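You operate a simulated robot arm through the tools that you are given. There is no shell and no other tool. Be economical: measure what you need, move in short steps, check, and stop when the job is done.

You run a simulated two-armed robot. Do the job below in one go: nothing can be reset, and whatever is moved stays where it is left.

TASK
Strip the motor in the jig down to its housing.
Fine: undo both of its thumb screws all the way; end bell on the grease plate, rotor in the free hole of the rotor stand.

The check looks at the end state, three seconds after you hand in, the way a careful person would. Anything else that was tipped, shoved, dropped, spilled or broken makes it a failure.

THE ROBOT
Two 7-joint arms with two-finger grippers on one trunk, on a base that drives. Base frame: it is fixed to the floor where the robot stands at the start and does not move with it; the origin is under the middle of the robot, x ahead of it, y to its left, z up; the surface under the hand at the start is at about z = 0.82. Readings come in m, rad, newtons and seconds.
The left shoulder is at the start at [0.078, 0.151, 0.988], the right one opposite. With the tool pointing down near the work surface each hand reaches from about 0.28 to 0.8 m from the robot's upright axis, wherever it stands, measured 20 degrees to its own side. Places, roughly: build jig [0.5, -0.2, 0.9]; grease plate [0.6, 0, 0.8]; left hole of the rotor stand [0.6, -0.2, 0.8]. Payload 2.54 kg a hand.
Tool frame (each hand has its own): the origin (TCP) lies between the finger pads and is the grasp point; the fingertips stand 0.03 m ahead of it; z points along the fingers, y is the line along which they close. The gripper opens to 0.116 m. The gripper's body begins 0.095 m behind the TCP.
Orientation is that of the tool frame in the base frame, as [roll, pitch, yaw] about the fixed x, y, z axes, in that order (R = Rz(yaw) Ry(pitch) Rx(roll)). With the fingers straight down and closing along the base's y, the tool's x points along the base's -x, its y along +y and its z along -z.

THE INTERFACE
- The arms move only by the tool jog_arm. It takes "left_plan", "right_plan" or both (then of equal length, played together; a hand with none holds still); each is a list of rows, each an object (a shift or turn left out is 0, a gripper value left out holds the last) with "slide": the shift along the tool's x, y, z in m, a list of three; "turn": the turn, a rotation vector about the tool's x, y, z in rad, a list of three; "fingers": the gripper command, from -1 (shut) to 1 (fully open), values between in proportion. In form: [{"slide": [dx, dy, dz], "turn": [rx, ry, rz], "fingers": fingers}, ...]. A call has 1 to 20 rows; each row is the pose to reach, as a shift and turn from the pose commanded when the call began, along the tool's axes at that moment. A row lasts 0.2 s, in which the tool goes at most 0.05 m and 0.15 rad; a call with a longer step from one row to the next is refused whole, and so is a gripper value outside its range. Where a pose cannot be reached the arm comes as near as it can. A force on the tool above 90 N (or 10 N above the force at the start of the call, whichever is more), or a blocked arm, ends the call early, and 0.2 s more pass. The fingers move at their own pace (about 0.072 m/s each) and stop on an object; they squeeze with about 27 N. The grip force told is the motor's: it shows also when the fingers shut on nothing. Time passes only in rows, and 0.2 s behind the last, so rows that repeat a pose let the fingers close. The reply holds the time, the measured pose of the TCP, the force on the tool along the base axes, the opening and the grip force, in the units named above and with some noise, with the torque about the TCP (base axes, N m) and any sound that the robot's microphone picked up.
- Cameras (640 x 400 px; columns grow to the right, rows downward): "scene" is now at [0.1577, -0.0291, 1.1513]; the picture's right is [-0.43, -0.90, 0.00], its down [-0.05, 0.02, -1.00] and it looks along [0.90, -0.43, -0.05] (base axes); focal length 214 px, centre (320, 200). "left" rides on the left gripper at [0.069, 0.015, -0.122] in its tool frame; the picture's right is [-0.22, 0.98, 0.00], its down [-0.83, -0.18, -0.53] and it looks along [-0.52, -0.11, 0.85] (tool axes); focal length 251 px, centre (320, 200). "right" rides on the right gripper at [0.069, -0.015, -0.122] in its tool frame; the picture's right is [0.22, 0.98, 0.00], its down [-0.83, 0.18, -0.53] and it looks along [-0.52, 0.12, 0.85] (tool axes); focal length 251 px, centre (320, 200). There is no depth. A picture from a camera that has moved, and an enlarged one, comes with that camera's place and axes in the base frame and with its lens. The place of the scene camera against the robot may be out by one fixed shift of up to 0.018 m in any direction.
- capture(camera): a new picture of that camera. No time passes.
- raise_lower(by): slides the trunk up (or, below 0, down) by that many m; the arms and the scene camera ride with it, the base frame stays. It gives what a move gives, with no picture.
- steer(legs): drives the robot by 1 to 6 legs, each [ahead, left, turn to the left] in m, m and rad, along the robot's own axes; the way and the turn of a leg run together, so that a leg with both is an arc; at most 1.5 m and 3.142 rad a leg. The arms and the cameras ride along, it lands a little off, and it stops where it bumps. It gives what a move gives.
- head_to(pan, tilt): turns the head with the scene camera to pan (to the left, within 1.396 rad either way) and tilt (down, from -0.506 to 1.204), counted from straight ahead of the robot. It gives what a move gives.
- enlarge(camera, box): a new picture of the part [left, top, right, bottom] of that camera's present view, enlarged. No time passes.
- job_done(): hands the job in; it is judged then, once.

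Go step by step. Nothing tells you exact positions but the pictures and the camera data: compare them with the known pose of the tool, close in by small moves and look again before you grip or let go. The budget is 120 turns and 92 pictures, counting those below and the enlarged ones. Unless the task says otherwise, let go and move clear before handing in, and close with one line.

The tools are called after ">>>" by a JSON object that holds its "method" and its "body". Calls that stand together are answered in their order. jog_arm: Moves the arms, as the interface text tells. Its arguments: {"type":"object","properties":{"left_plan":{"type":"array"},"right_plan":{"type":"array"}},"required":[]} The other tools are called the same way: raise_lower (by) slides the trunk up or down; steer (legs) drives the base; head_to (pan, tilt) turns the head that bears the scene camera; capture (camera) takes a picture; enlarge (camera, box) takes an enlarged picture of a part of a camera's view; job_done () hands the job in.

At the start:

```text
clock: 0.0
left_tcp_pos: [0.3324, -0.0225, 1.1567]
left_tool_rot: [-3.138, -0.001, 3.14]
left_contact_force: [-0.7, 1.0, 0.0]
left_wrist_torque: [0.03, 0.03, -0.04]
left_opening: 0.116
left_grasp_force: 0.1
right_tcp_pos: [0.3371, -0.3452, 1.1565]
right_tool_rot: [3.142, 0.001, 3.139]
right_contact_force: [-0.1, -0.1, 0.0]
right_wrist_torque: [0.01, 0.04, 0.02]
right_opening: 0.116
right_grasp_force: 0.1
trunk travel left (down, up): [-0.225, 0.064]
robot x, y, heading: [0.0002, -0.0004, -0.001]
head pan, tilt: [-0.45, 0.052]
```

scene: 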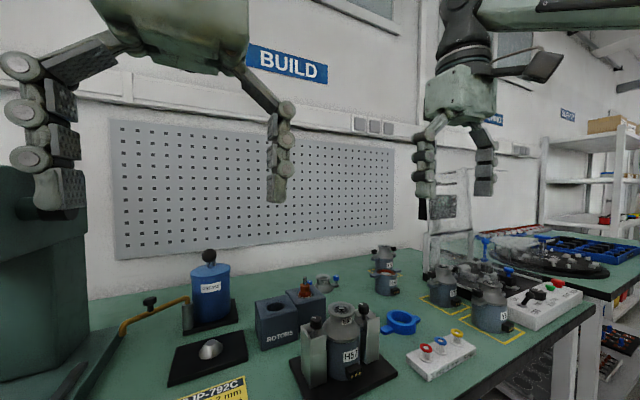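
right: 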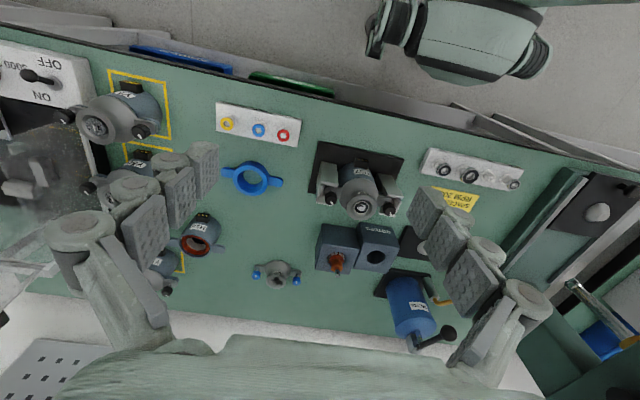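
left: 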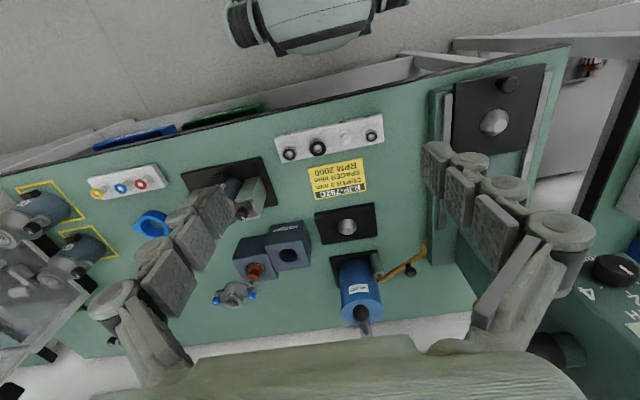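

I see the jig with motor H57 between two clamp posts, the rotor stand behind it and a black plate with a grease dome. First I zoom in for detail.

>>> {"method": "enlarge", "body": {"camera": "scene", "box": [160, 240, 420, 400]}}

>>> {"method": "enlarge", "body": {"camera": "right", "box": [220, 120, 460, 290]}}

>>> {"method": "enlarge", "body": {"camera": "left", "box": [180, 100, 420, 330]}}

```text
2.46 times, centred on (290, 320) of scene
camera zoom: at [0.1577, -0.0291, 1.1513], right [-0.43, -0.9, 0.0], down [-0.05, 0.02, -1.0], along [0.9, -0.43, -0.05], focal length 528 px, centre (394, -95)
```

zoom: 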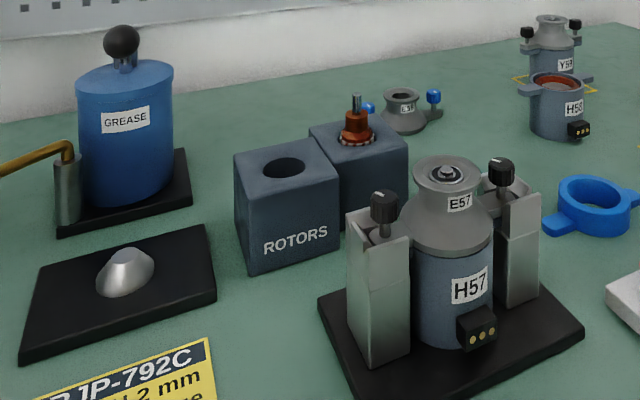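

```text
2.35 times, centred on (340, 205) of right
camera zoom: at [0.2681, -0.3587, 1.2776], right [-0.21, 0.98, 0.0], down [0.83, 0.18, 0.53], along [0.52, 0.11, -0.84], focal length 592 px, centre (273, 188)
```

zoom: 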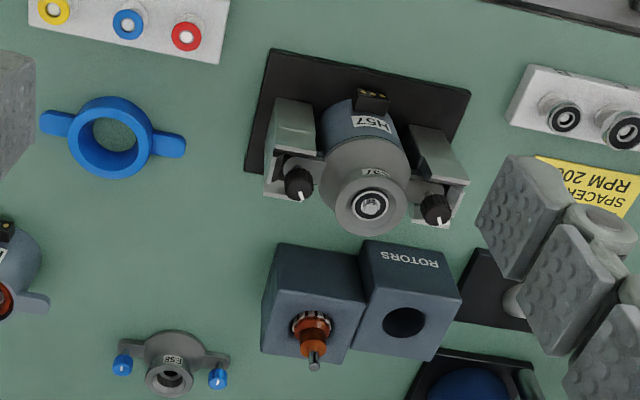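

```text
1.74 times, centred on (300, 215) of left
camera zoom: at [0.2625, -0.0068, 1.2786], right [0.22, 0.98, 0.0], down [0.83, -0.18, 0.53], along [0.52, -0.12, -0.85], focal length 437 px, centre (355, 174)
```

zoom: 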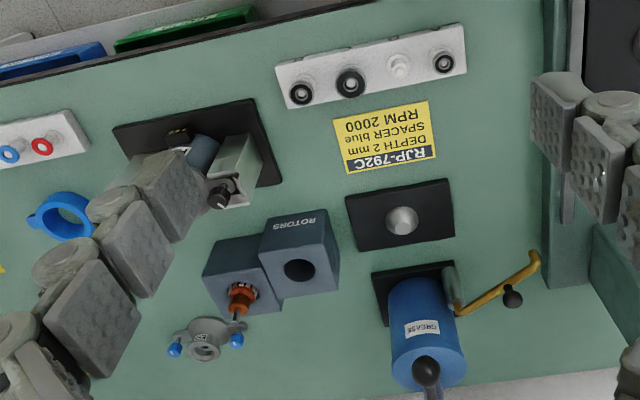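

The motor axis is at about (0.48, -0.24), with black knobs at y of about -0.19 and -0.30. I move the right hand above it for a closer look.

>>> {"method": "jog_arm", "body": {"right_plan": [{"slide": [-0.028, 0.02, 0.021]}, {"slide": [-0.056, 0.04, 0.042]}, {"slide": [-0.084, 0.06, 0.063]}, {"slide": [-0.112, 0.08, 0.084]}, {"slide": [-0.138, 0.099, 0.105]}, {"slide": [-0.138, 0.099, 0.105]}]}}

>>> {"method": "capture", "body": {"camera": "right"}}

>>> {"method": "head_to", "body": {"pan": -0.45, "tilt": 0.7}}

>>> {"method": "capture", "body": {"camera": "scene"}}

```text
clock: 1.4
left_tcp_pos: [0.332, -0.02, 1.1567]
left_tool_rot: [-3.141, -0.001, -3.141]
left_contact_force: [0.4, 0.7, 0.4]
left_wrist_torque: [-0.01, 0.0, 0.0]
left_opening: 0.1163
left_grasp_force: 0.1
right_tcp_pos: [0.4759, -0.2457, 1.0524]
right_tool_rot: [-3.141, 0.001, 3.14]
right_contact_force: [0.1, 0.5, -0.1]
right_wrist_torque: [0.02, 0.0, 0.0]
right_opening: 0.116
right_grasp_force: 0.0
trunk travel left (down, up): [-0.225, 0.064]
robot x, y, heading: [0.0001, 0.0038, 0.001]
head pan, tilt: [-0.45, 0.052]
```

```text
85 pictures are left
camera right: at [0.4069, -0.261, 1.1724], right [-0.21, 0.98, 0.0], down [0.83, 0.18, 0.54], along [0.52, 0.11, -0.84], focal length 251 px, centre (320, 200)
```

right: 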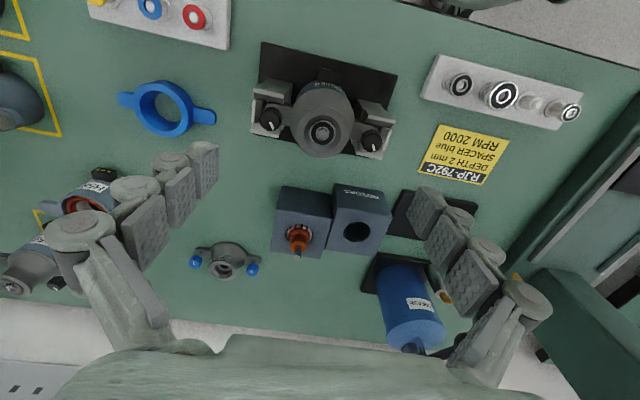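

```text
clock: 2.4
left_tcp_pos: [0.3322, -0.0193, 1.1567]
left_tool_rot: [-3.14, 0.0, -3.141]
left_contact_force: [0.7, 0.2, 0.0]
left_wrist_torque: [-0.01, 0.0, 0.0]
left_opening: 0.1158
left_grasp_force: 0.0
right_tcp_pos: [0.4755, -0.2461, 1.0513]
right_tool_rot: [-3.14, 0.002, 3.14]
right_contact_force: [0.9, 1.0, -0.5]
right_wrist_torque: [-0.01, 0.01, -0.02]
right_opening: 0.1161
right_grasp_force: 0.0
trunk travel left (down, up): [-0.225, 0.064]
robot x, y, heading: [-0.0043, 0.001, 0.001]
head pan, tilt: [-0.45, 0.7]
```

```text
84 pictures are left
camera scene: at [0.1521, -0.0265, 1.0922], right [-0.44, -0.9, 0.0], down [-0.58, 0.28, -0.77], along [0.69, -0.33, -0.64], focal length 214 px, centre (320, 200)
```

scene: 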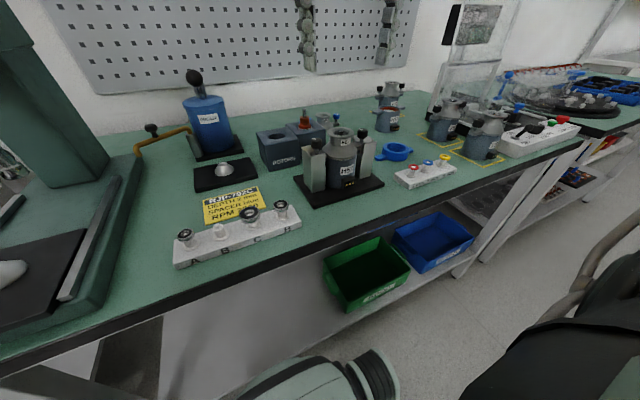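

>>> {"method": "enlarge", "body": {"camera": "right", "box": [240, 40, 400, 140]}}

>>> {"method": "enlarge", "body": {"camera": "right", "box": [240, 90, 400, 190]}}

>>> {"method": "enlarge", "body": {"camera": "right", "box": [260, 170, 420, 270]}}

>>> {"method": "enlarge", "body": {"camera": "scene", "box": [250, 100, 410, 220]}}

```text
4.00 times, centred on (320, 90) of right
camera zoom: at [0.4068, -0.2612, 1.1725], right [-0.21, 0.98, 0.0], down [0.83, 0.18, 0.53], along [0.52, 0.11, -0.84], focal length 1006 px, centre (320, 640)
```

zoom: 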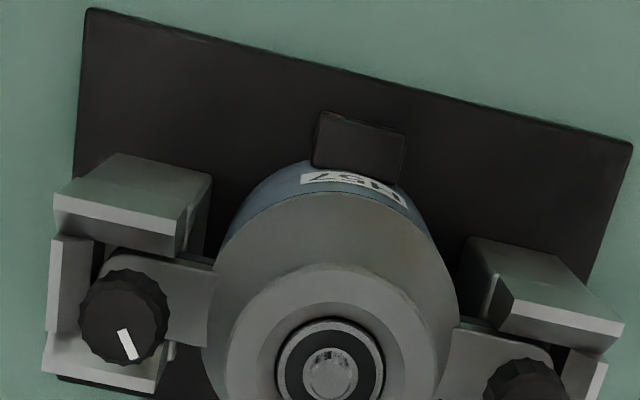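

```text
4.00 times, centred on (320, 140) of right
camera zoom: at [0.4068, -0.2612, 1.1725], right [-0.21, 0.98, 0.0], down [0.83, 0.18, 0.53], along [0.52, 0.11, -0.84], focal length 1006 px, centre (320, 440)
```

zoom: 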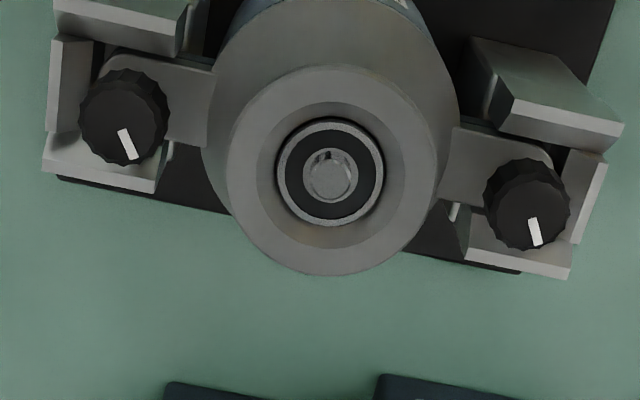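

```text
4.00 times, centred on (340, 220) of right
camera zoom: at [0.4068, -0.2612, 1.1725], right [-0.21, 0.98, 0.0], down [0.83, 0.18, 0.53], along [0.52, 0.11, -0.84], focal length 1006 px, centre (240, 120)
```

zoom: 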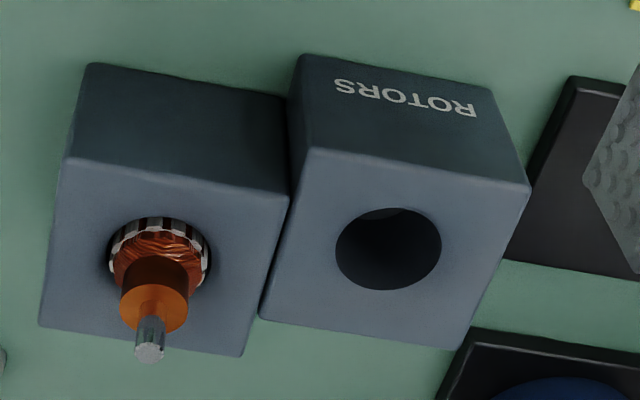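

```text
3.33 times, centred on (330, 160) of scene
camera zoom: at [0.1521, -0.0265, 1.0922], right [-0.44, -0.9, 0.0], down [-0.58, 0.28, -0.77], along [0.69, -0.33, -0.64], focal length 715 px, centre (287, 333)
```

zoom: 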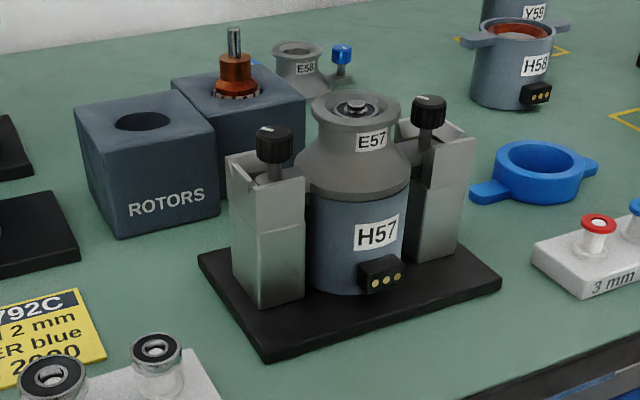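

Triangulating gives knob A at (0.479, -0.294) and knob B at (0.4795, -0.191), tops at about 0.922, with the bell axis at (0.480, -0.242). I turn the right hand +90° about its axis, so it closes along x, and hover above knob A.

>>> {"method": "jog_arm", "body": {"right_plan": [{"slide": [0, -0.005, 0], "turn": [0, 0, 0.1428], "fingers": 0}, {"slide": [0, -0.01, 0], "turn": [0, 0, 0.2856]}, {"slide": [0, -0.015, 0], "turn": [0, 0, 0.4284]}, {"slide": [0, -0.02, 0], "turn": [0, 0, 0.5712]}, {"slide": [-0.001, -0.025, 0], "turn": [0, 0, 0.714]}, {"slide": [-0.002, -0.03, 0], "turn": [0, 0, 0.8568]}, {"slide": [-0.003, -0.035, 0], "turn": [0, 0, 0.9996]}, {"slide": [-0.0035, -0.04, 0], "turn": [0, 0, 1.1424]}, {"slide": [-0.0035, -0.045, 0.01], "turn": [0, 0, 1.2852]}, {"slide": [-0.0035, -0.048, 0.03], "turn": [0, 0, 1.428]}, {"slide": [-0.0035, -0.048, 0.05], "turn": [0, 0, 1.5708]}, {"slide": [-0.0035, -0.048, 0.05], "turn": [0, 0, 1.5708]}]}}

>>> {"method": "capture", "body": {"camera": "right"}}

>>> {"method": "enlarge", "body": {"camera": "scene", "box": [250, 80, 410, 220]}}

```text
clock: 5.0
left_tcp_pos: [0.3322, -0.0208, 1.1574]
left_tool_rot: [-3.14, -0.001, 3.141]
left_contact_force: [-0.1, 0.3, 0.1]
left_wrist_torque: [-0.02, 0.01, -0.01]
left_opening: 0.1163
left_grasp_force: 0.1
right_tcp_pos: [0.48, -0.2914, 1.0018]
right_tool_rot: [3.139, 0.0, 1.565]
right_contact_force: [-0.5, 0.5, -0.2]
right_wrist_torque: [-0.03, 0.01, 0.0]
right_opening: 0.0579
right_grasp_force: 0.1
trunk travel left (down, up): [-0.225, 0.064]
robot x, y, heading: [0.002, -0.0027, -0.003]
head pan, tilt: [-0.45, 0.7]
```

```text
79 pictures are left
camera right: at [0.4644, -0.2233, 1.1223], right [0.98, 0.21, 0.0], down [0.18, -0.83, 0.53], along [0.11, -0.52, -0.85], focal length 251 px, centre (320, 200)
```

right: 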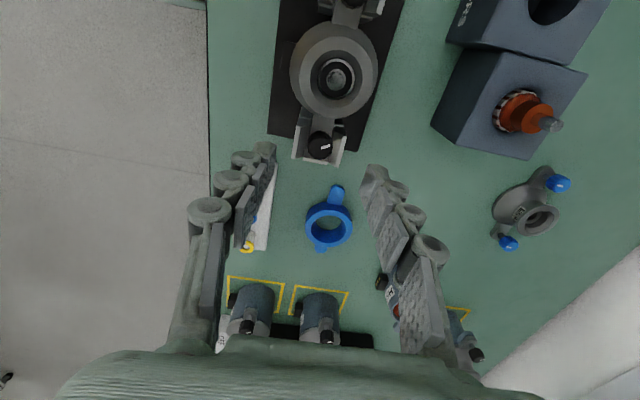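

```text
2.86 times, centred on (330, 150) of scene
camera zoom: at [0.152, -0.0265, 1.0922], right [-0.44, -0.9, 0.0], down [-0.58, 0.28, -0.77], along [0.69, -0.33, -0.64], focal length 613 px, centre (291, 343)
```

zoom: 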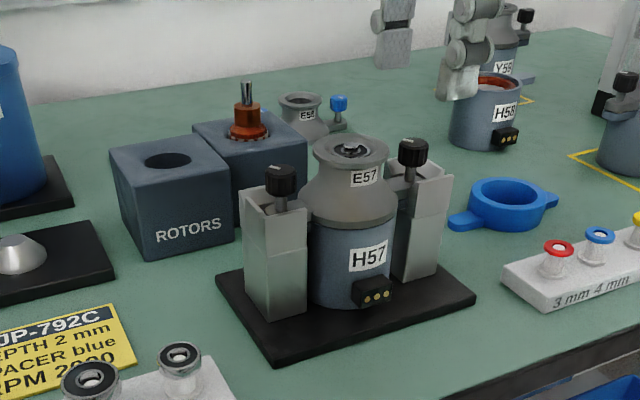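

Knob A is confirmed at (0.479, -0.295). I descend around it and close.

>>> {"method": "jog_arm", "body": {"right_plan": [{"slide": [-0.001, 0, 0.02]}, {"slide": [-0.001, 0, 0.04]}, {"slide": [-0.001, 0, 0.055]}, {"slide": [-0.001, 0, 0.067]}, {"slide": [-0.001, 0, 0.067]}]}}

>>> {"method": "enlarge", "body": {"camera": "scene", "box": [270, 80, 410, 200]}}

>>> {"method": "enlarge", "body": {"camera": "right", "box": [200, 60, 480, 235]}}

```text
clock: 6.2
left_tcp_pos: [0.3321, -0.0207, 1.1576]
left_tool_rot: [-3.139, 0.0, -3.141]
left_contact_force: [0.5, -0.4, 0.1]
left_wrist_torque: [0.02, 0.01, -0.04]
left_opening: 0.1159
left_grasp_force: 0.0
right_tcp_pos: [0.4796, -0.2941, 0.9346]
right_tool_rot: [3.14, 0.0, 1.569]
right_contact_force: [-0.2, 0.7, -0.5]
right_wrist_torque: [-0.02, 0.01, 0.02]
right_opening: 0.0579
right_grasp_force: 0.0
trunk travel left (down, up): [-0.225, 0.064]
robot x, y, heading: [0.0025, 0.0009, 0.001]
head pan, tilt: [-0.45, 0.7]
```

```text
3.33 times, centred on (340, 140) of scene
camera zoom: at [0.1521, -0.0265, 1.0922], right [-0.44, -0.9, 0.0], down [-0.58, 0.28, -0.76], along [0.69, -0.33, -0.64], focal length 715 px, centre (253, 400)
```

zoom: 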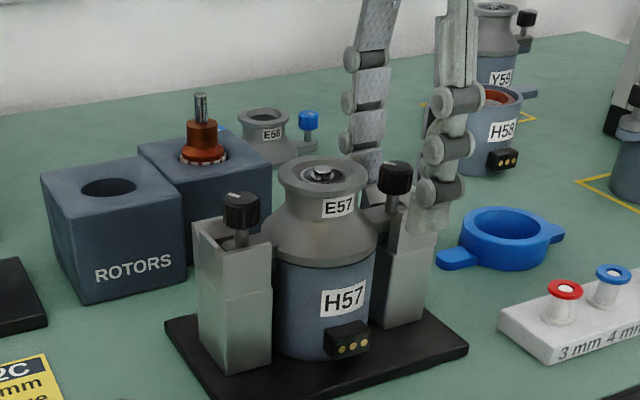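

```text
2.29 times, centred on (340, 148) of right
camera zoom: at [0.4643, -0.2244, 1.0558], right [0.98, 0.21, 0.0], down [0.18, -0.83, 0.53], along [0.12, -0.52, -0.85], focal length 575 px, centre (274, 320)
```

zoom: 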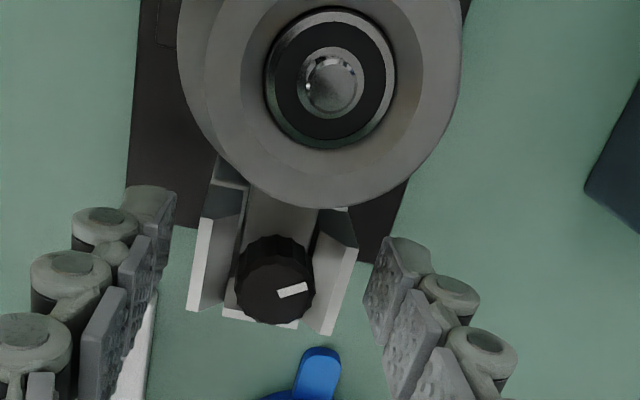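

The fingers straddle the knob just above the post walls. I raise 3 mm for margin, close, and look.

>>> {"method": "jog_arm", "body": {"right_plan": [{"slide": [0, 0, -0.003]}, {"slide": [0, 0, -0.003], "fingers": -0.5}, {"slide": [0, 0, -0.003], "fingers": -1}, {"slide": [0, 0, -0.003]}, {"slide": [0, 0, -0.003]}]}}

>>> {"method": "enlarge", "body": {"camera": "right", "box": [200, 60, 480, 235]}}

>>> {"method": "enlarge", "body": {"camera": "scene", "box": [270, 80, 410, 200]}}

```text
clock: 7.4
left_tcp_pos: [0.3323, -0.022, 1.1564]
left_tool_rot: [-3.14, 0.0, 3.141]
left_contact_force: [0.4, 0.2, -0.3]
left_wrist_torque: [0.0, 0.04, 0.01]
left_opening: 0.1159
left_grasp_force: 0.1
right_tcp_pos: [0.4806, -0.2934, 0.9383]
right_tool_rot: [3.139, 0.002, 1.569]
right_contact_force: [2.2, -0.5, -0.6]
right_wrist_torque: [-0.13, -0.18, 0.14]
right_opening: 0.0434
right_grasp_force: 44.9
trunk travel left (down, up): [-0.225, 0.064]
robot x, y, heading: [0.0002, 0.0011, 0.004]
head pan, tilt: [-0.45, 0.7]
```

```text
2.29 times, centred on (340, 148) of right
camera zoom: at [0.4645, -0.2245, 1.0588], right [0.98, 0.21, 0.0], down [0.18, -0.83, 0.53], along [0.11, -0.52, -0.85], focal length 575 px, centre (274, 320)
```

zoom: 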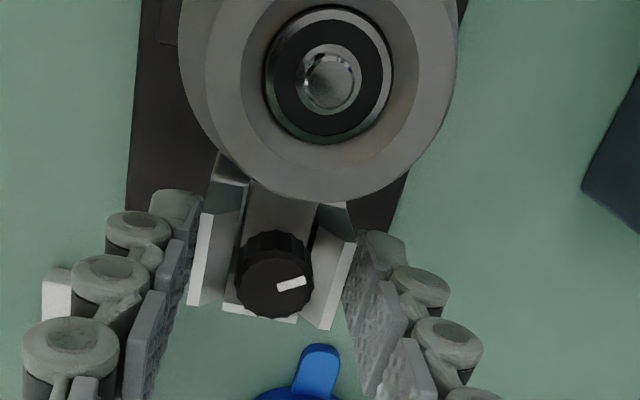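

```text
3.33 times, centred on (340, 140) of scene
camera zoom: at [0.1523, -0.0265, 1.0921], right [-0.44, -0.9, 0.0], down [-0.58, 0.28, -0.76], along [0.69, -0.33, -0.64], focal length 715 px, centre (253, 400)
```

zoom: 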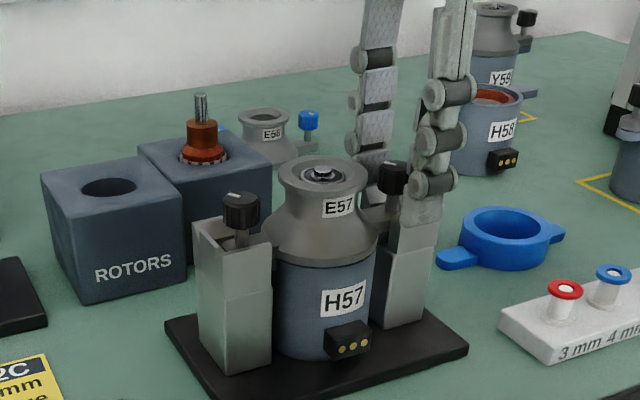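

The fingers met the post walls at 43 mm, so the walls stand higher than I took. I open, go up 6 mm and close again.

>>> {"method": "jog_arm", "body": {"right_plan": [{"fingers": 0}, {"slide": [0, 0, -0.003]}, {"slide": [0, 0, -0.006]}, {"slide": [0, 0, -0.006], "fingers": -0.5}, {"slide": [0, 0, -0.006], "fingers": -1}, {"slide": [0, 0, -0.006]}, {"slide": [0, 0, -0.006]}]}}

>>> {"method": "enlarge", "body": {"camera": "right", "box": [200, 60, 480, 235]}}

```text
clock: 9.0
left_tcp_pos: [0.3324, -0.0215, 1.157]
left_tool_rot: [-3.14, 0.002, -3.141]
left_contact_force: [0.1, 0.4, -0.4]
left_wrist_torque: [-0.02, -0.02, -0.03]
left_opening: 0.116
left_grasp_force: 0.0
right_tcp_pos: [0.4796, -0.2944, 0.9431]
right_tool_rot: [3.14, 0.0, 1.569]
right_contact_force: [1.2, 0.2, 0.4]
right_wrist_torque: [-0.02, -0.04, -0.03]
right_opening: 0.0184
right_grasp_force: 27.0
trunk travel left (down, up): [-0.225, 0.064]
robot x, y, heading: [0.0019, 0.0012, 0.001]
head pan, tilt: [-0.45, 0.7]
```

```text
2.29 times, centred on (340, 148) of right
camera zoom: at [0.4644, -0.2252, 1.0644], right [0.98, 0.21, 0.0], down [0.18, -0.83, 0.53], along [0.11, -0.52, -0.85], focal length 575 px, centre (274, 320)
```

zoom: 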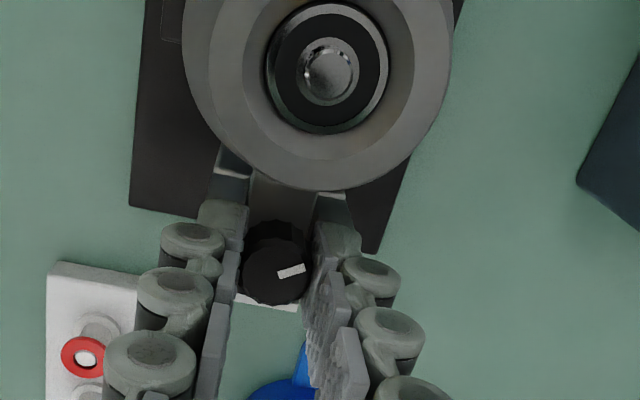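

The knob is gripped at 18 mm. Now I turn it counter-clockwise (negative about tool z).

>>> {"method": "jog_arm", "body": {"right_plan": [{"turn": [0, 0, -0.15]}, {"turn": [0, 0, -0.3]}, {"turn": [0, 0, -0.45]}, {"turn": [0, 0, -0.6]}, {"turn": [0, 0, -0.75]}, {"turn": [0, 0, -0.9]}, {"turn": [0, 0, -1.05]}, {"turn": [0, 0, -1.2]}, {"turn": [0, 0, -1.35]}, {"turn": [0, 0, -1.5]}]}}

>>> {"method": "enlarge", "body": {"camera": "right", "box": [200, 60, 480, 235]}}

>>> {"method": "enlarge", "body": {"camera": "scene", "box": [270, 80, 410, 200]}}

```text
clock: 11.2
left_tcp_pos: [0.332, -0.0211, 1.1565]
left_tool_rot: [-3.141, -0.003, 3.141]
left_contact_force: [0.5, -0.3, 1.0]
left_wrist_torque: [-0.01, 0.01, -0.01]
left_opening: 0.1158
left_grasp_force: 0.1
right_tcp_pos: [0.4798, -0.2934, 0.9445]
right_tool_rot: [3.14, 0.003, 3.071]
right_contact_force: [3.1, 0.2, -0.2]
right_wrist_torque: [0.17, -0.05, -0.22]
right_opening: 0.0183
right_grasp_force: 27.4
trunk travel left (down, up): [-0.225, 0.064]
robot x, y, heading: [-0.0024, -0.0006, 0.001]
head pan, tilt: [-0.45, 0.7]
```

```text
2.29 times, centred on (340, 148) of right
camera zoom: at [0.4094, -0.3042, 1.0646], right [-0.15, 0.99, 0.0], down [0.84, 0.12, 0.54], along [0.53, 0.08, -0.84], focal length 575 px, centre (274, 320)
```

zoom: 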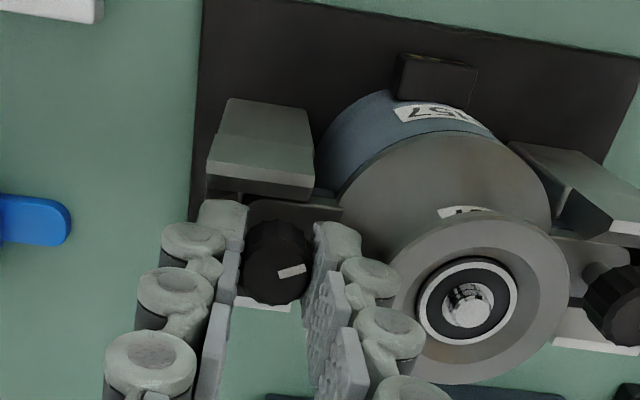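

```text
3.33 times, centred on (340, 140) of scene
camera zoom: at [0.1525, -0.0265, 1.0921], right [-0.44, -0.9, 0.0], down [-0.58, 0.28, -0.76], along [0.69, -0.33, -0.64], focal length 715 px, centre (253, 400)
```

zoom: 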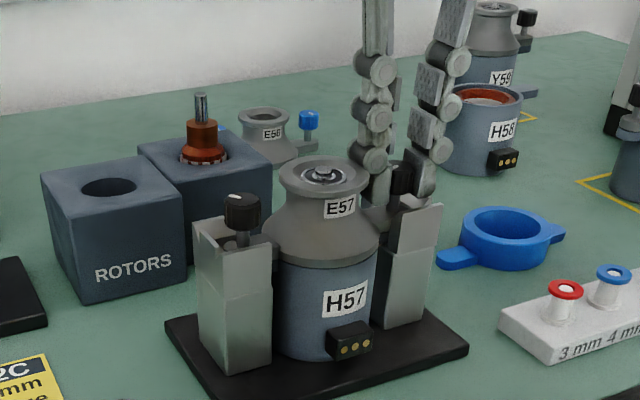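

The knob follows the hand. I continue turning.

>>> {"method": "jog_arm", "body": {"right_plan": [{"turn": [0, 0, -0.15]}, {"turn": [0, 0, -0.3]}, {"turn": [0, 0, -0.45]}, {"turn": [0, 0, -0.6]}, {"turn": [0, 0, -0.75]}, {"turn": [0, 0, -0.9]}, {"turn": [0, 0, -1.05]}, {"turn": [0, 0, -1.2]}, {"turn": [0, 0, -1.35]}, {"turn": [0, 0, -1.5]}, {"turn": [0, 0, -1.65]}, {"turn": [0, 0, -1.8]}, {"turn": [0, 0, -1.95]}, {"turn": [0, 0, -2.1]}, {"turn": [0, 0, -2.25]}, {"turn": [0, 0, -2.4]}]}}

>>> {"method": "enlarge", "body": {"camera": "scene", "box": [270, 80, 410, 200]}}

```text
clock: 14.6
left_tcp_pos: [0.3327, -0.0221, 1.156]
left_tool_rot: [3.139, -0.002, -3.141]
left_contact_force: [0.4, -0.1, -0.7]
left_wrist_torque: [0.02, 0.02, 0.0]
left_opening: 0.1159
left_grasp_force: 0.0
right_tcp_pos: [0.4805, -0.2938, 0.944]
right_tool_rot: [3.141, 0.0, -0.811]
right_contact_force: [1.1, 1.0, -2.4]
right_wrist_torque: [0.01, -0.03, -0.12]
right_opening: 0.018
right_grasp_force: 26.7
trunk travel left (down, up): [-0.225, 0.064]
robot x, y, heading: [-0.0036, -0.0023, 0.002]
head pan, tilt: [-0.45, 0.7]
```

```text
3.33 times, centred on (340, 140) of scene
camera zoom: at [0.1524, -0.0266, 1.092], right [-0.44, -0.9, 0.0], down [-0.58, 0.28, -0.76], along [0.69, -0.33, -0.64], focal length 715 px, centre (253, 400)
```

zoom: 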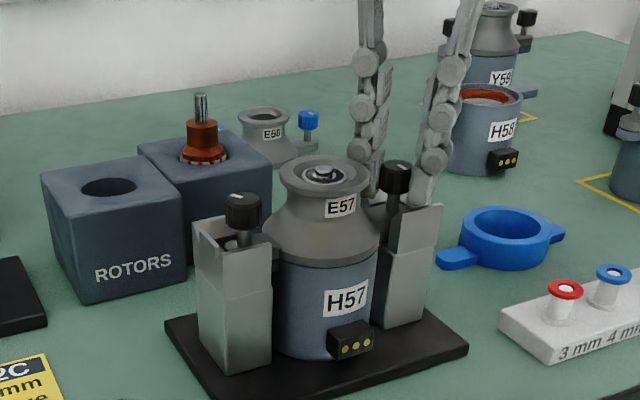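

>>> {"method": "jog_arm", "body": {"right_plan": [{"turn": [0, 0, -0.15]}, {"turn": [0, 0, -0.3]}, {"turn": [0, 0, -0.45]}, {"turn": [0, 0, -0.6]}, {"turn": [0, 0, -0.75]}]}}

>>> {"method": "enlarge", "body": {"camera": "right", "box": [200, 60, 480, 235]}}

```text
clock: 15.8
left_tcp_pos: [0.3314, -0.0207, 1.1556]
left_tool_rot: [3.141, -0.002, -3.142]
left_contact_force: [0.4, -0.5, -0.3]
left_wrist_torque: [-0.02, -0.04, -0.01]
left_opening: 0.116
left_grasp_force: 0.0
right_tcp_pos: [0.4804, -0.2949, 0.9443]
right_tool_rot: [-3.141, -0.003, -0.063]
right_contact_force: [5.8, -3.3, 2.7]
right_wrist_torque: [0.15, -0.26, -0.43]
right_opening: 0.0184
right_grasp_force: 27.1
trunk travel left (down, up): [-0.225, 0.064]
robot x, y, heading: [-0.0048, 0.0006, 0.003]
head pan, tilt: [-0.45, 0.7]
```

```text
2.29 times, centred on (340, 148) of right
camera zoom: at [0.5489, -0.2833, 1.0655], right [0.15, -0.99, 0.0], down [-0.84, -0.13, 0.53], along [-0.52, -0.08, -0.85], focal length 575 px, centre (274, 320)
```

zoom: 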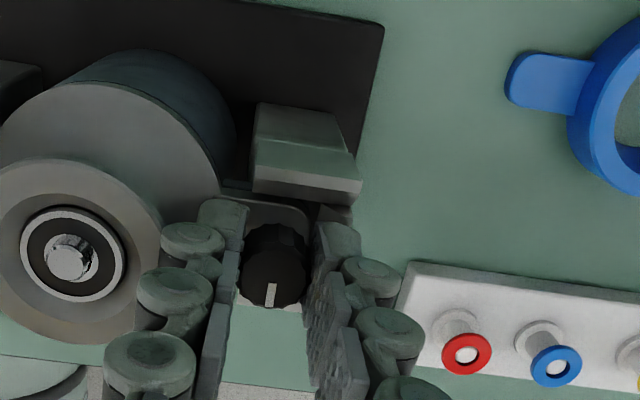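

The marker shows the knob turned only about 180° net, while the hand turned 266°, so it slipped or reached its stop. I release, lift and rewind to regrip and test.

>>> {"method": "jog_arm", "body": {"right_plan": [{"fingers": -0.55}, {"fingers": -0.55}, {"slide": [0, 0, -0.03]}, {"slide": [0, 0, -0.035], "turn": [0, 0, 0.15]}, {"slide": [0, 0, -0.035], "turn": [0, 0, 0.3], "fingers": 0}, {"slide": [0, 0, -0.035], "turn": [0, 0, 0.45]}, {"slide": [0, 0, -0.035], "turn": [0, 0, 0.6]}, {"slide": [0, 0, -0.035], "turn": [0, 0, 0.75]}, {"slide": [0, 0, -0.035], "turn": [0, 0, 0.9]}, {"slide": [0, 0, -0.035], "turn": [0, 0, 1.05]}, {"slide": [0, 0, -0.035], "turn": [0, 0, 1.2]}, {"slide": [0, 0, -0.035], "turn": [0, 0, 1.35]}, {"slide": [0, 0, -0.035], "turn": [0, 0, 1.5]}, {"slide": [0, 0, -0.035], "turn": [0, 0, 1.65]}, {"slide": [0, 0, -0.035], "turn": [0, 0, 1.8]}, {"slide": [0, 0, -0.035], "turn": [0, 0, 1.95]}, {"slide": [0, 0, -0.035], "turn": [0, 0, 2.1]}, {"slide": [0, 0, -0.035], "turn": [0, 0, 2.25]}, {"slide": [0, 0, -0.035], "turn": [0, 0, 2.4]}, {"slide": [0, 0, -0.035], "turn": [0, 0, 2.55]}]}}

>>> {"method": "enlarge", "body": {"camera": "right", "box": [200, 60, 480, 235]}}

>>> {"method": "enlarge", "body": {"camera": "scene", "box": [270, 80, 410, 200]}}

```text
clock: 20.0
left_tcp_pos: [0.332, -0.0208, 1.1565]
left_tool_rot: [-3.141, 0.0, 3.141]
left_contact_force: [-0.1, -0.1, -0.7]
left_wrist_torque: [0.02, -0.01, 0.01]
left_opening: 0.1157
left_grasp_force: 0.1
right_tcp_pos: [0.4796, -0.2939, 0.9793]
right_tool_rot: [-3.141, 0.002, -2.616]
right_contact_force: [0.2, -0.4, -0.1]
right_wrist_torque: [0.01, 0.02, 0.02]
right_opening: 0.058
right_grasp_force: 0.0
trunk travel left (down, up): [-0.225, 0.064]
robot x, y, heading: [-0.0001, 0.0005, 0.002]
head pan, tilt: [-0.45, 0.7]
```

```text
2.29 times, centred on (340, 148) of right
camera zoom: at [0.4265, -0.3414, 1.1001], right [-0.68, 0.74, 0.0], down [0.62, 0.57, 0.54], along [0.39, 0.36, -0.84], focal length 575 px, centre (274, 320)
```

zoom: 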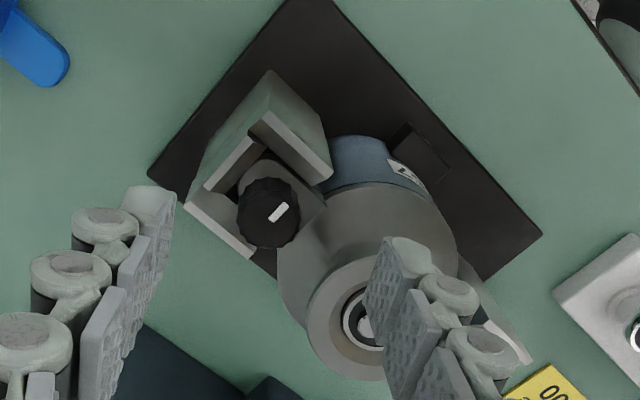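

```text
3.33 times, centred on (340, 140) of scene
camera zoom: at [0.1521, -0.0265, 1.0922], right [-0.44, -0.9, 0.0], down [-0.58, 0.28, -0.76], along [0.69, -0.33, -0.64], focal length 715 px, centre (253, 400)
```

zoom: 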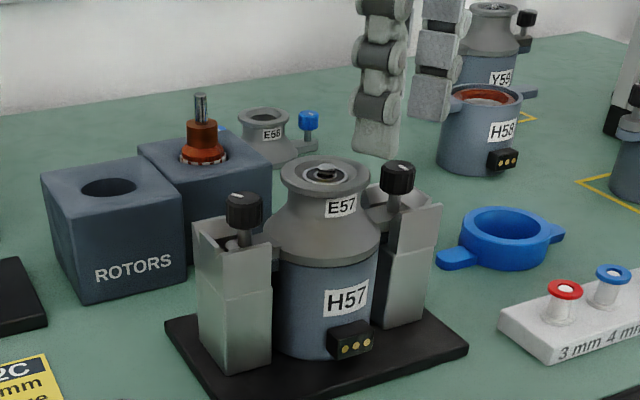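

>>> {"method": "jog_arm", "body": {"right_plan": [{"turn": [0, 0, 0.15]}, {"turn": [0, 0, 0.3]}, {"turn": [0, 0, 0.45]}, {"turn": [0, 0, 0.6]}, {"turn": [0, 0, 0.75]}, {"turn": [0, 0, 0.9]}, {"turn": [0, 0, 1.05]}, {"turn": [0, 0, 1.2]}, {"turn": [0, 0, 1.35]}, {"turn": [0, 0, 1.5]}, {"turn": [0, 0, 1.65]}, {"turn": [0, 0, 1.8]}, {"turn": [0, 0, 1.95]}, {"turn": [0, 0, 2.1]}, {"turn": [0, 0, 2.1], "slide": [0, 0, 0.02]}, {"turn": [0, 0, 2.1], "slide": [0, 0, 0.036]}, {"turn": [0, 0, 2.1], "slide": [0, 0, 0.036], "fingers": -0.5}, {"turn": [0, 0, 2.1], "slide": [0, 0, 0.036], "fingers": -1}, {"turn": [0, 0, 2.1], "slide": [0, 0, 0.036]}, {"turn": [0, 0, 2.1], "slide": [0, 0, 0.036]}]}}

>>> {"method": "enlarge", "body": {"camera": "right", "box": [200, 60, 480, 235]}}

```text
clock: 24.2
left_tcp_pos: [0.3312, -0.0211, 1.1558]
left_tool_rot: [-3.14, -0.001, 3.14]
left_contact_force: [-0.1, 0.0, -0.3]
left_wrist_torque: [0.0, -0.01, -0.04]
left_opening: 0.1162
left_grasp_force: 0.1
right_tcp_pos: [0.479, -0.293, 0.9438]
right_tool_rot: [-3.141, 0.001, 1.569]
right_contact_force: [0.9, -0.1, -0.7]
right_wrist_torque: [-0.03, -0.01, -0.01]
right_opening: 0.0183
right_grasp_force: 26.8
trunk travel left (down, up): [-0.225, 0.064]
robot x, y, heading: [0.0018, 0.0035, -0.003]
head pan, tilt: [-0.45, 0.7]
```

```text
2.29 times, centred on (340, 148) of right
camera zoom: at [0.4636, -0.2241, 1.0641], right [0.98, 0.21, 0.0], down [0.18, -0.83, 0.53], along [0.11, -0.52, -0.85], focal length 575 px, centre (274, 320)
```

zoom: 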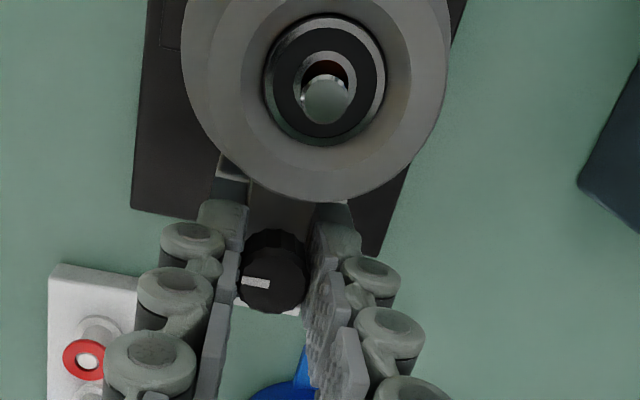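

The rotor shaft now looks off-centre in the bearing, so I look closely from the scene camera.

>>> {"method": "enlarge", "body": {"camera": "scene", "box": [310, 100, 374, 150]}}

>>> {"method": "enlarge", "body": {"camera": "right", "box": [270, 50, 400, 200]}}

```text
8.00 times, centred on (342, 125) of scene
camera zoom: at [0.1522, -0.0265, 1.0921], right [-0.44, -0.9, 0.0], down [-0.58, 0.28, -0.76], along [0.69, -0.33, -0.64], focal length 1716 px, centre (144, 800)
```

zoom: 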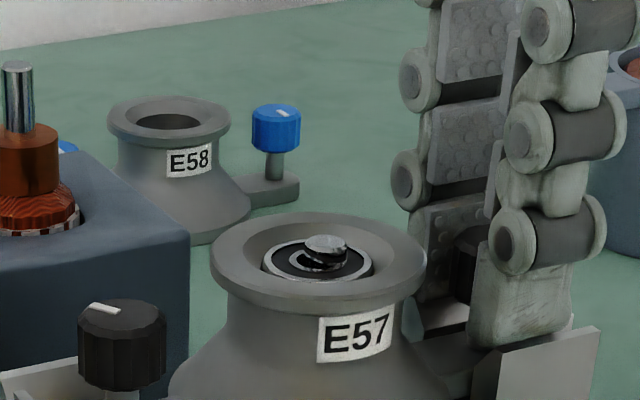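

```text
2.67 times, centred on (335, 125) of right
camera zoom: at [0.4636, -0.2241, 1.0641], right [0.98, 0.21, 0.0], down [0.18, -0.83, 0.53], along [0.11, -0.52, -0.85], focal length 670 px, centre (280, 400)
```

zoom: 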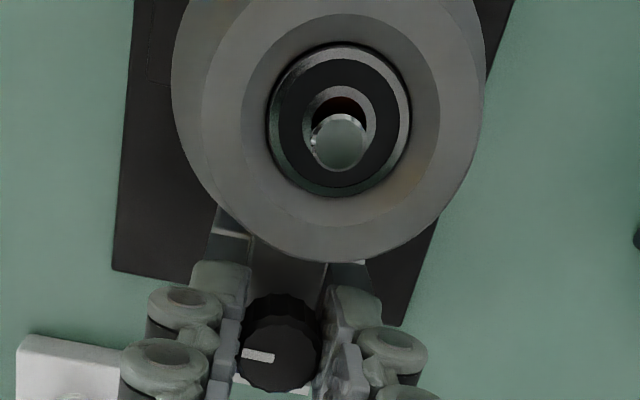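

I turn knob A a further 1.5 rad and watch the marker.

>>> {"method": "jog_arm", "body": {"right_plan": [{"turn": [0, 0, -0.15]}, {"turn": [0, 0, -0.3]}, {"turn": [0, 0, -0.45]}, {"turn": [0, 0, -0.6]}, {"turn": [0, 0, -0.75]}, {"turn": [0, 0, -0.9]}, {"turn": [0, 0, -1.05]}, {"turn": [0, 0, -1.2]}, {"turn": [0, 0, -1.35]}, {"turn": [0, 0, -1.5]}]}}

>>> {"method": "enlarge", "body": {"camera": "right", "box": [200, 60, 480, 235]}}

>>> {"method": "enlarge", "body": {"camera": "scene", "box": [310, 100, 374, 150]}}

```text
clock: 26.4
left_tcp_pos: [0.3334, -0.0221, 1.1585]
left_tool_rot: [-3.141, -0.003, 3.141]
left_contact_force: [0.3, -0.3, -0.6]
left_wrist_torque: [0.0, 0.02, 0.01]
left_opening: 0.1161
left_grasp_force: 0.0
right_tcp_pos: [0.4805, -0.2936, 0.9431]
right_tool_rot: [3.14, 0.003, 3.071]
right_contact_force: [4.3, -4.9, 3.0]
right_wrist_torque: [0.08, -0.22, -0.44]
right_opening: 0.0182
right_grasp_force: 27.0
trunk travel left (down, up): [-0.225, 0.064]
robot x, y, heading: [0.0008, -0.0006, -0.006]
head pan, tilt: [-0.45, 0.7]
```

```text
2.29 times, centred on (340, 148) of right
camera zoom: at [0.41, -0.3045, 1.0646], right [-0.15, 0.99, 0.0], down [0.83, 0.12, 0.54], along [0.53, 0.08, -0.84], focal length 575 px, centre (274, 320)
```

zoom: 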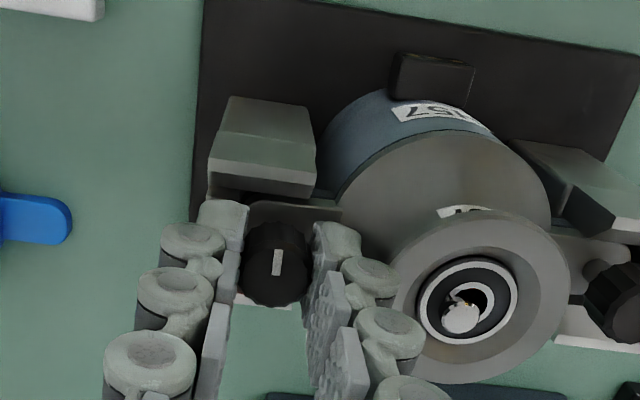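

```text
8.00 times, centred on (342, 125) of scene
camera zoom: at [0.1525, -0.0268, 1.0921], right [-0.44, -0.9, 0.0], down [-0.58, 0.28, -0.76], along [0.69, -0.33, -0.64], focal length 1716 px, centre (144, 800)
```

zoom: 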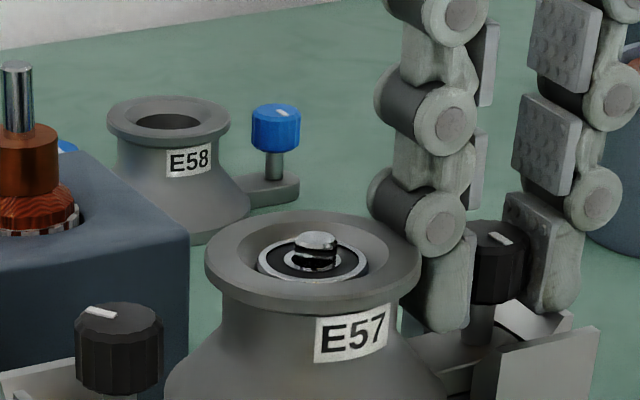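

The knob slipped near 180°, possibly because a finger knuckle touches the bell flange when closed along y. I release, rewind and test a stroke that stays away from the bell.

>>> {"method": "jog_arm", "body": {"right_plan": [{"fingers": -0.6}, {"fingers": -0.6}, {"slide": [0, 0, -0.03]}, {"slide": [0, 0, -0.03], "turn": [0, 0, 0.15], "fingers": -0.45}, {"slide": [0, 0, -0.03], "turn": [0, 0, 0.3]}, {"slide": [0, 0, -0.03], "turn": [0, 0, 0.45]}, {"slide": [0, 0, -0.03], "turn": [0, 0, 0.6]}, {"slide": [0, 0, -0.03], "turn": [0, 0, 0.75]}, {"slide": [0, 0, -0.03], "turn": [0, 0, 0.9]}, {"slide": [0, 0, -0.03], "turn": [0, 0, 1.05]}, {"slide": [0, 0, -0.03], "turn": [0, 0, 1.2]}, {"slide": [0, 0, -0.03], "turn": [0, 0, 1.35]}, {"slide": [0, 0, -0.03], "turn": [0, 0, 1.5]}, {"slide": [0, 0, -0.03], "turn": [0, 0, 1.65]}, {"slide": [0, 0, -0.03], "turn": [0, 0, 1.8]}, {"slide": [0, 0, -0.03], "turn": [0, 0, 1.95]}, {"slide": [0, 0, -0.03], "turn": [0, 0, 2.1]}]}}

>>> {"method": "enlarge", "body": {"camera": "right", "box": [200, 30, 480, 205]}}

>>> {"method": "enlarge", "body": {"camera": "scene", "box": [300, 100, 380, 150]}}

```text
clock: 30.0
left_tcp_pos: [0.3327, -0.0204, 1.1566]
left_tool_rot: [-3.139, 0.001, -3.141]
left_contact_force: [0.5, 1.1, -0.3]
left_wrist_torque: [0.01, 0.02, 0.0]
left_opening: 0.116
left_grasp_force: 0.2
right_tcp_pos: [0.4798, -0.2944, 0.9733]
right_tool_rot: [-3.141, -0.001, 0.966]
right_contact_force: [-0.3, -0.3, -0.4]
right_wrist_torque: [-0.03, 0.0, -0.04]
right_opening: 0.0317
right_grasp_force: 0.1
trunk travel left (down, up): [-0.225, 0.064]
robot x, y, heading: [0.0004, 0.0045, 0.003]
head pan, tilt: [-0.45, 0.7]
```

```text
2.29 times, centred on (340, 118) of right
camera zoom: at [0.5055, -0.2284, 1.0937], right [0.93, -0.38, 0.0], down [-0.32, -0.78, 0.53], along [-0.2, -0.49, -0.85], focal length 575 px, centre (274, 389)
```

zoom: 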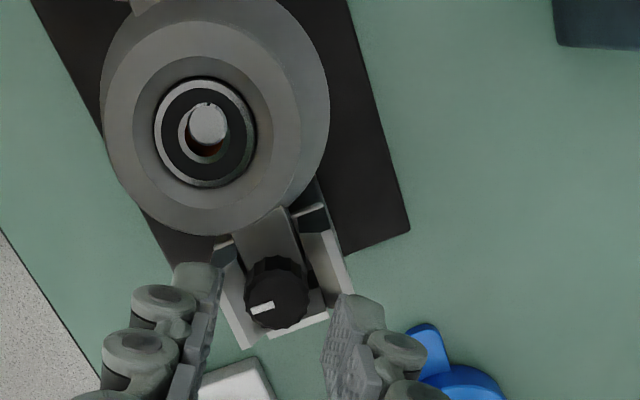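

```text
8.00 times, centred on (340, 125) of scene
camera zoom: at [0.1521, -0.0264, 1.0922], right [-0.44, -0.9, 0.0], down [-0.58, 0.28, -0.77], along [0.69, -0.33, -0.64], focal length 1716 px, centre (160, 800)
```

zoom: 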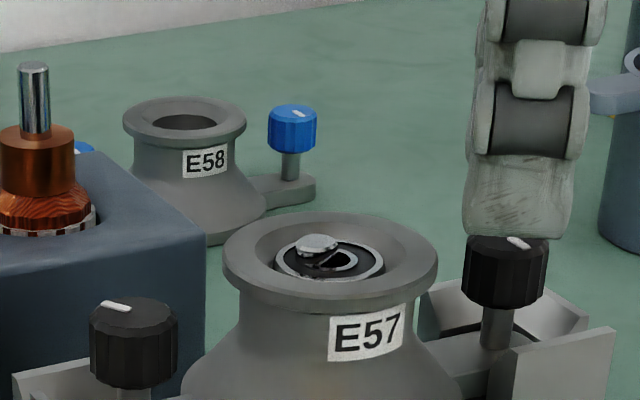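

>>> {"method": "jog_arm", "body": {"right_plan": [{"slide": [0, 0, 0.02]}, {"slide": [0, 0, 0.031]}, {"slide": [0, 0, 0.031], "fingers": -1}, {"slide": [0, 0, 0.031]}, {"slide": [0, 0, 0.031]}, {"slide": [0, 0, 0.031], "turn": [0, 0, -0.1]}, {"slide": [0, 0, 0.031], "turn": [0, 0, -0.2]}, {"slide": [0, 0, 0.031], "turn": [0, 0, -0.3]}, {"slide": [0, 0, 0.031], "turn": [0, 0, -0.4]}, {"slide": [0, 0, 0.031], "turn": [0, 0, -0.5]}, {"slide": [0, 0, 0.031], "turn": [0, 0, -0.6]}, {"slide": [0, 0, 0.031], "turn": [0, 0, -0.7]}, {"slide": [0, 0, 0.031], "turn": [0, 0, -0.8]}, {"slide": [0, 0, 0.031], "turn": [0, 0, -0.9]}, {"slide": [0, 0, 0.031], "turn": [0, 0, -1.0]}, {"slide": [0, 0, 0.031], "turn": [0, 0, -1.1]}]}}

>>> {"method": "enlarge", "body": {"camera": "right", "box": [200, 60, 480, 235]}}

```text
clock: 33.4
left_tcp_pos: [0.332, -0.0204, 1.1573]
left_tool_rot: [-3.141, 0.0, 3.141]
left_contact_force: [0.4, 0.0, 0.5]
left_wrist_torque: [-0.01, -0.03, -0.01]
left_opening: 0.116
left_grasp_force: 0.0
right_tcp_pos: [0.4784, -0.2938, 0.9424]
right_tool_rot: [3.14, -0.001, 2.071]
right_contact_force: [1.8, 6.1, 8.0]
right_wrist_torque: [0.42, 0.13, -0.2]
right_opening: 0.0182
right_grasp_force: 26.9
trunk travel left (down, up): [-0.225, 0.064]
robot x, y, heading: [0.0023, -0.0007, -0.001]
head pan, tilt: [-0.45, 0.7]
```

```text
2.29 times, centred on (340, 148) of right
camera zoom: at [0.4321, -0.2398, 1.0633], right [0.75, 0.66, 0.0], down [0.56, -0.64, 0.53], along [0.35, -0.4, -0.85], focal length 575 px, centre (274, 320)
```

zoom: 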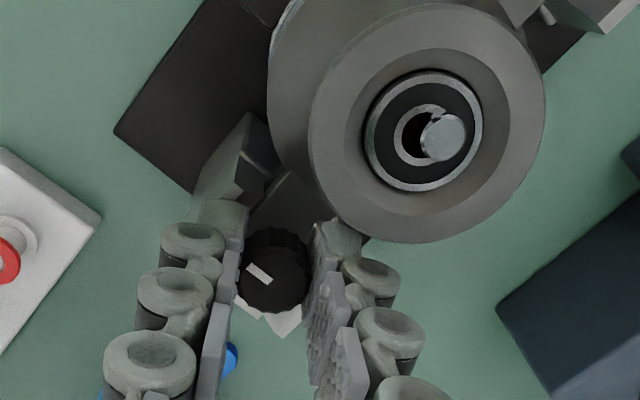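

The marker only reached about 190°, so knob A seems to be at its stop. I release, lift, and move over knob B to compare.

>>> {"method": "jog_arm", "body": {"right_plan": [{"fingers": -0.45}, {"fingers": -0.45}, {"slide": [0, 0, -0.03]}, {"slide": [0, 0, -0.05]}, {"slide": [0.022, 0.0125, -0.05], "turn": [0, 0, 0.15]}, {"slide": [0.045, 0.025, -0.05], "turn": [0, 0, 0.3]}, {"slide": [0.067, 0.0375, -0.05], "turn": [0, 0, 0.45]}, {"slide": [0.09, 0.0502, -0.05], "turn": [0, 0, 0.6]}, {"slide": [0.09, 0.0502, -0.05], "turn": [0, 0, 0.75]}, {"slide": [0.09, 0.0502, -0.05], "turn": [0, 0, 0.9]}, {"slide": [0.09, 0.0502, -0.05], "turn": [0, 0, 1.05]}, {"slide": [0.09, 0.0502, -0.05], "turn": [0, 0, 1.1]}, {"slide": [0.09, 0.0502, -0.05], "turn": [0, 0, 1.1]}]}}

>>> {"method": "capture", "body": {"camera": "right"}}

>>> {"method": "enlarge", "body": {"camera": "scene", "box": [300, 100, 380, 150]}}

```text
clock: 36.2
left_tcp_pos: [0.3326, -0.0212, 1.1565]
left_tool_rot: [-3.14, 0.0, -3.141]
left_contact_force: [0.1, 0.4, 0.3]
left_wrist_torque: [0.0, 0.01, -0.02]
left_opening: 0.116
left_grasp_force: 0.0
right_tcp_pos: [0.4808, -0.1914, 0.9925]
right_tool_rot: [3.139, -0.002, 0.969]
right_contact_force: [-1.0, -0.1, -0.3]
right_wrist_torque: [-0.03, -0.01, 0.0]
right_opening: 0.0317
right_grasp_force: 0.0
trunk travel left (down, up): [-0.225, 0.064]
robot x, y, heading: [-0.0002, -0.0027, 0.003]
head pan, tilt: [-0.45, 0.7]
```

```text
58 pictures are left
camera right: at [0.5066, -0.1258, 1.1129], right [0.93, -0.38, 0.0], down [-0.32, -0.78, 0.53], along [-0.2, -0.49, -0.85], focal length 251 px, centre (320, 200)
```

right: 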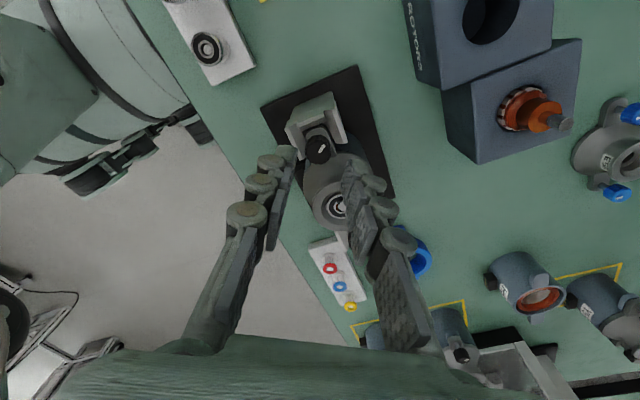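

```text
8.00 times, centred on (340, 125) of scene
camera zoom: at [0.1521, -0.0265, 1.0922], right [-0.44, -0.9, 0.0], down [-0.58, 0.28, -0.76], along [0.69, -0.33, -0.64], focal length 1716 px, centre (160, 800)
```

zoom: 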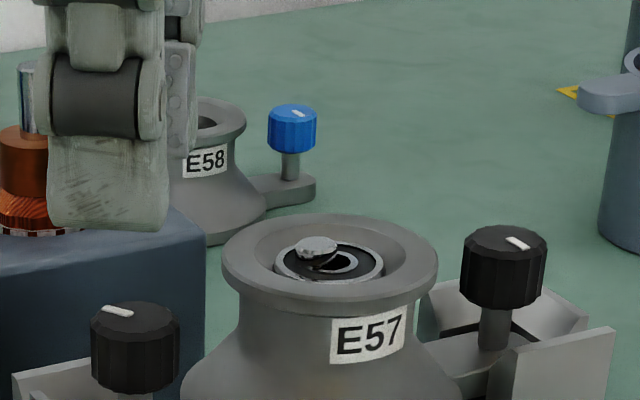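

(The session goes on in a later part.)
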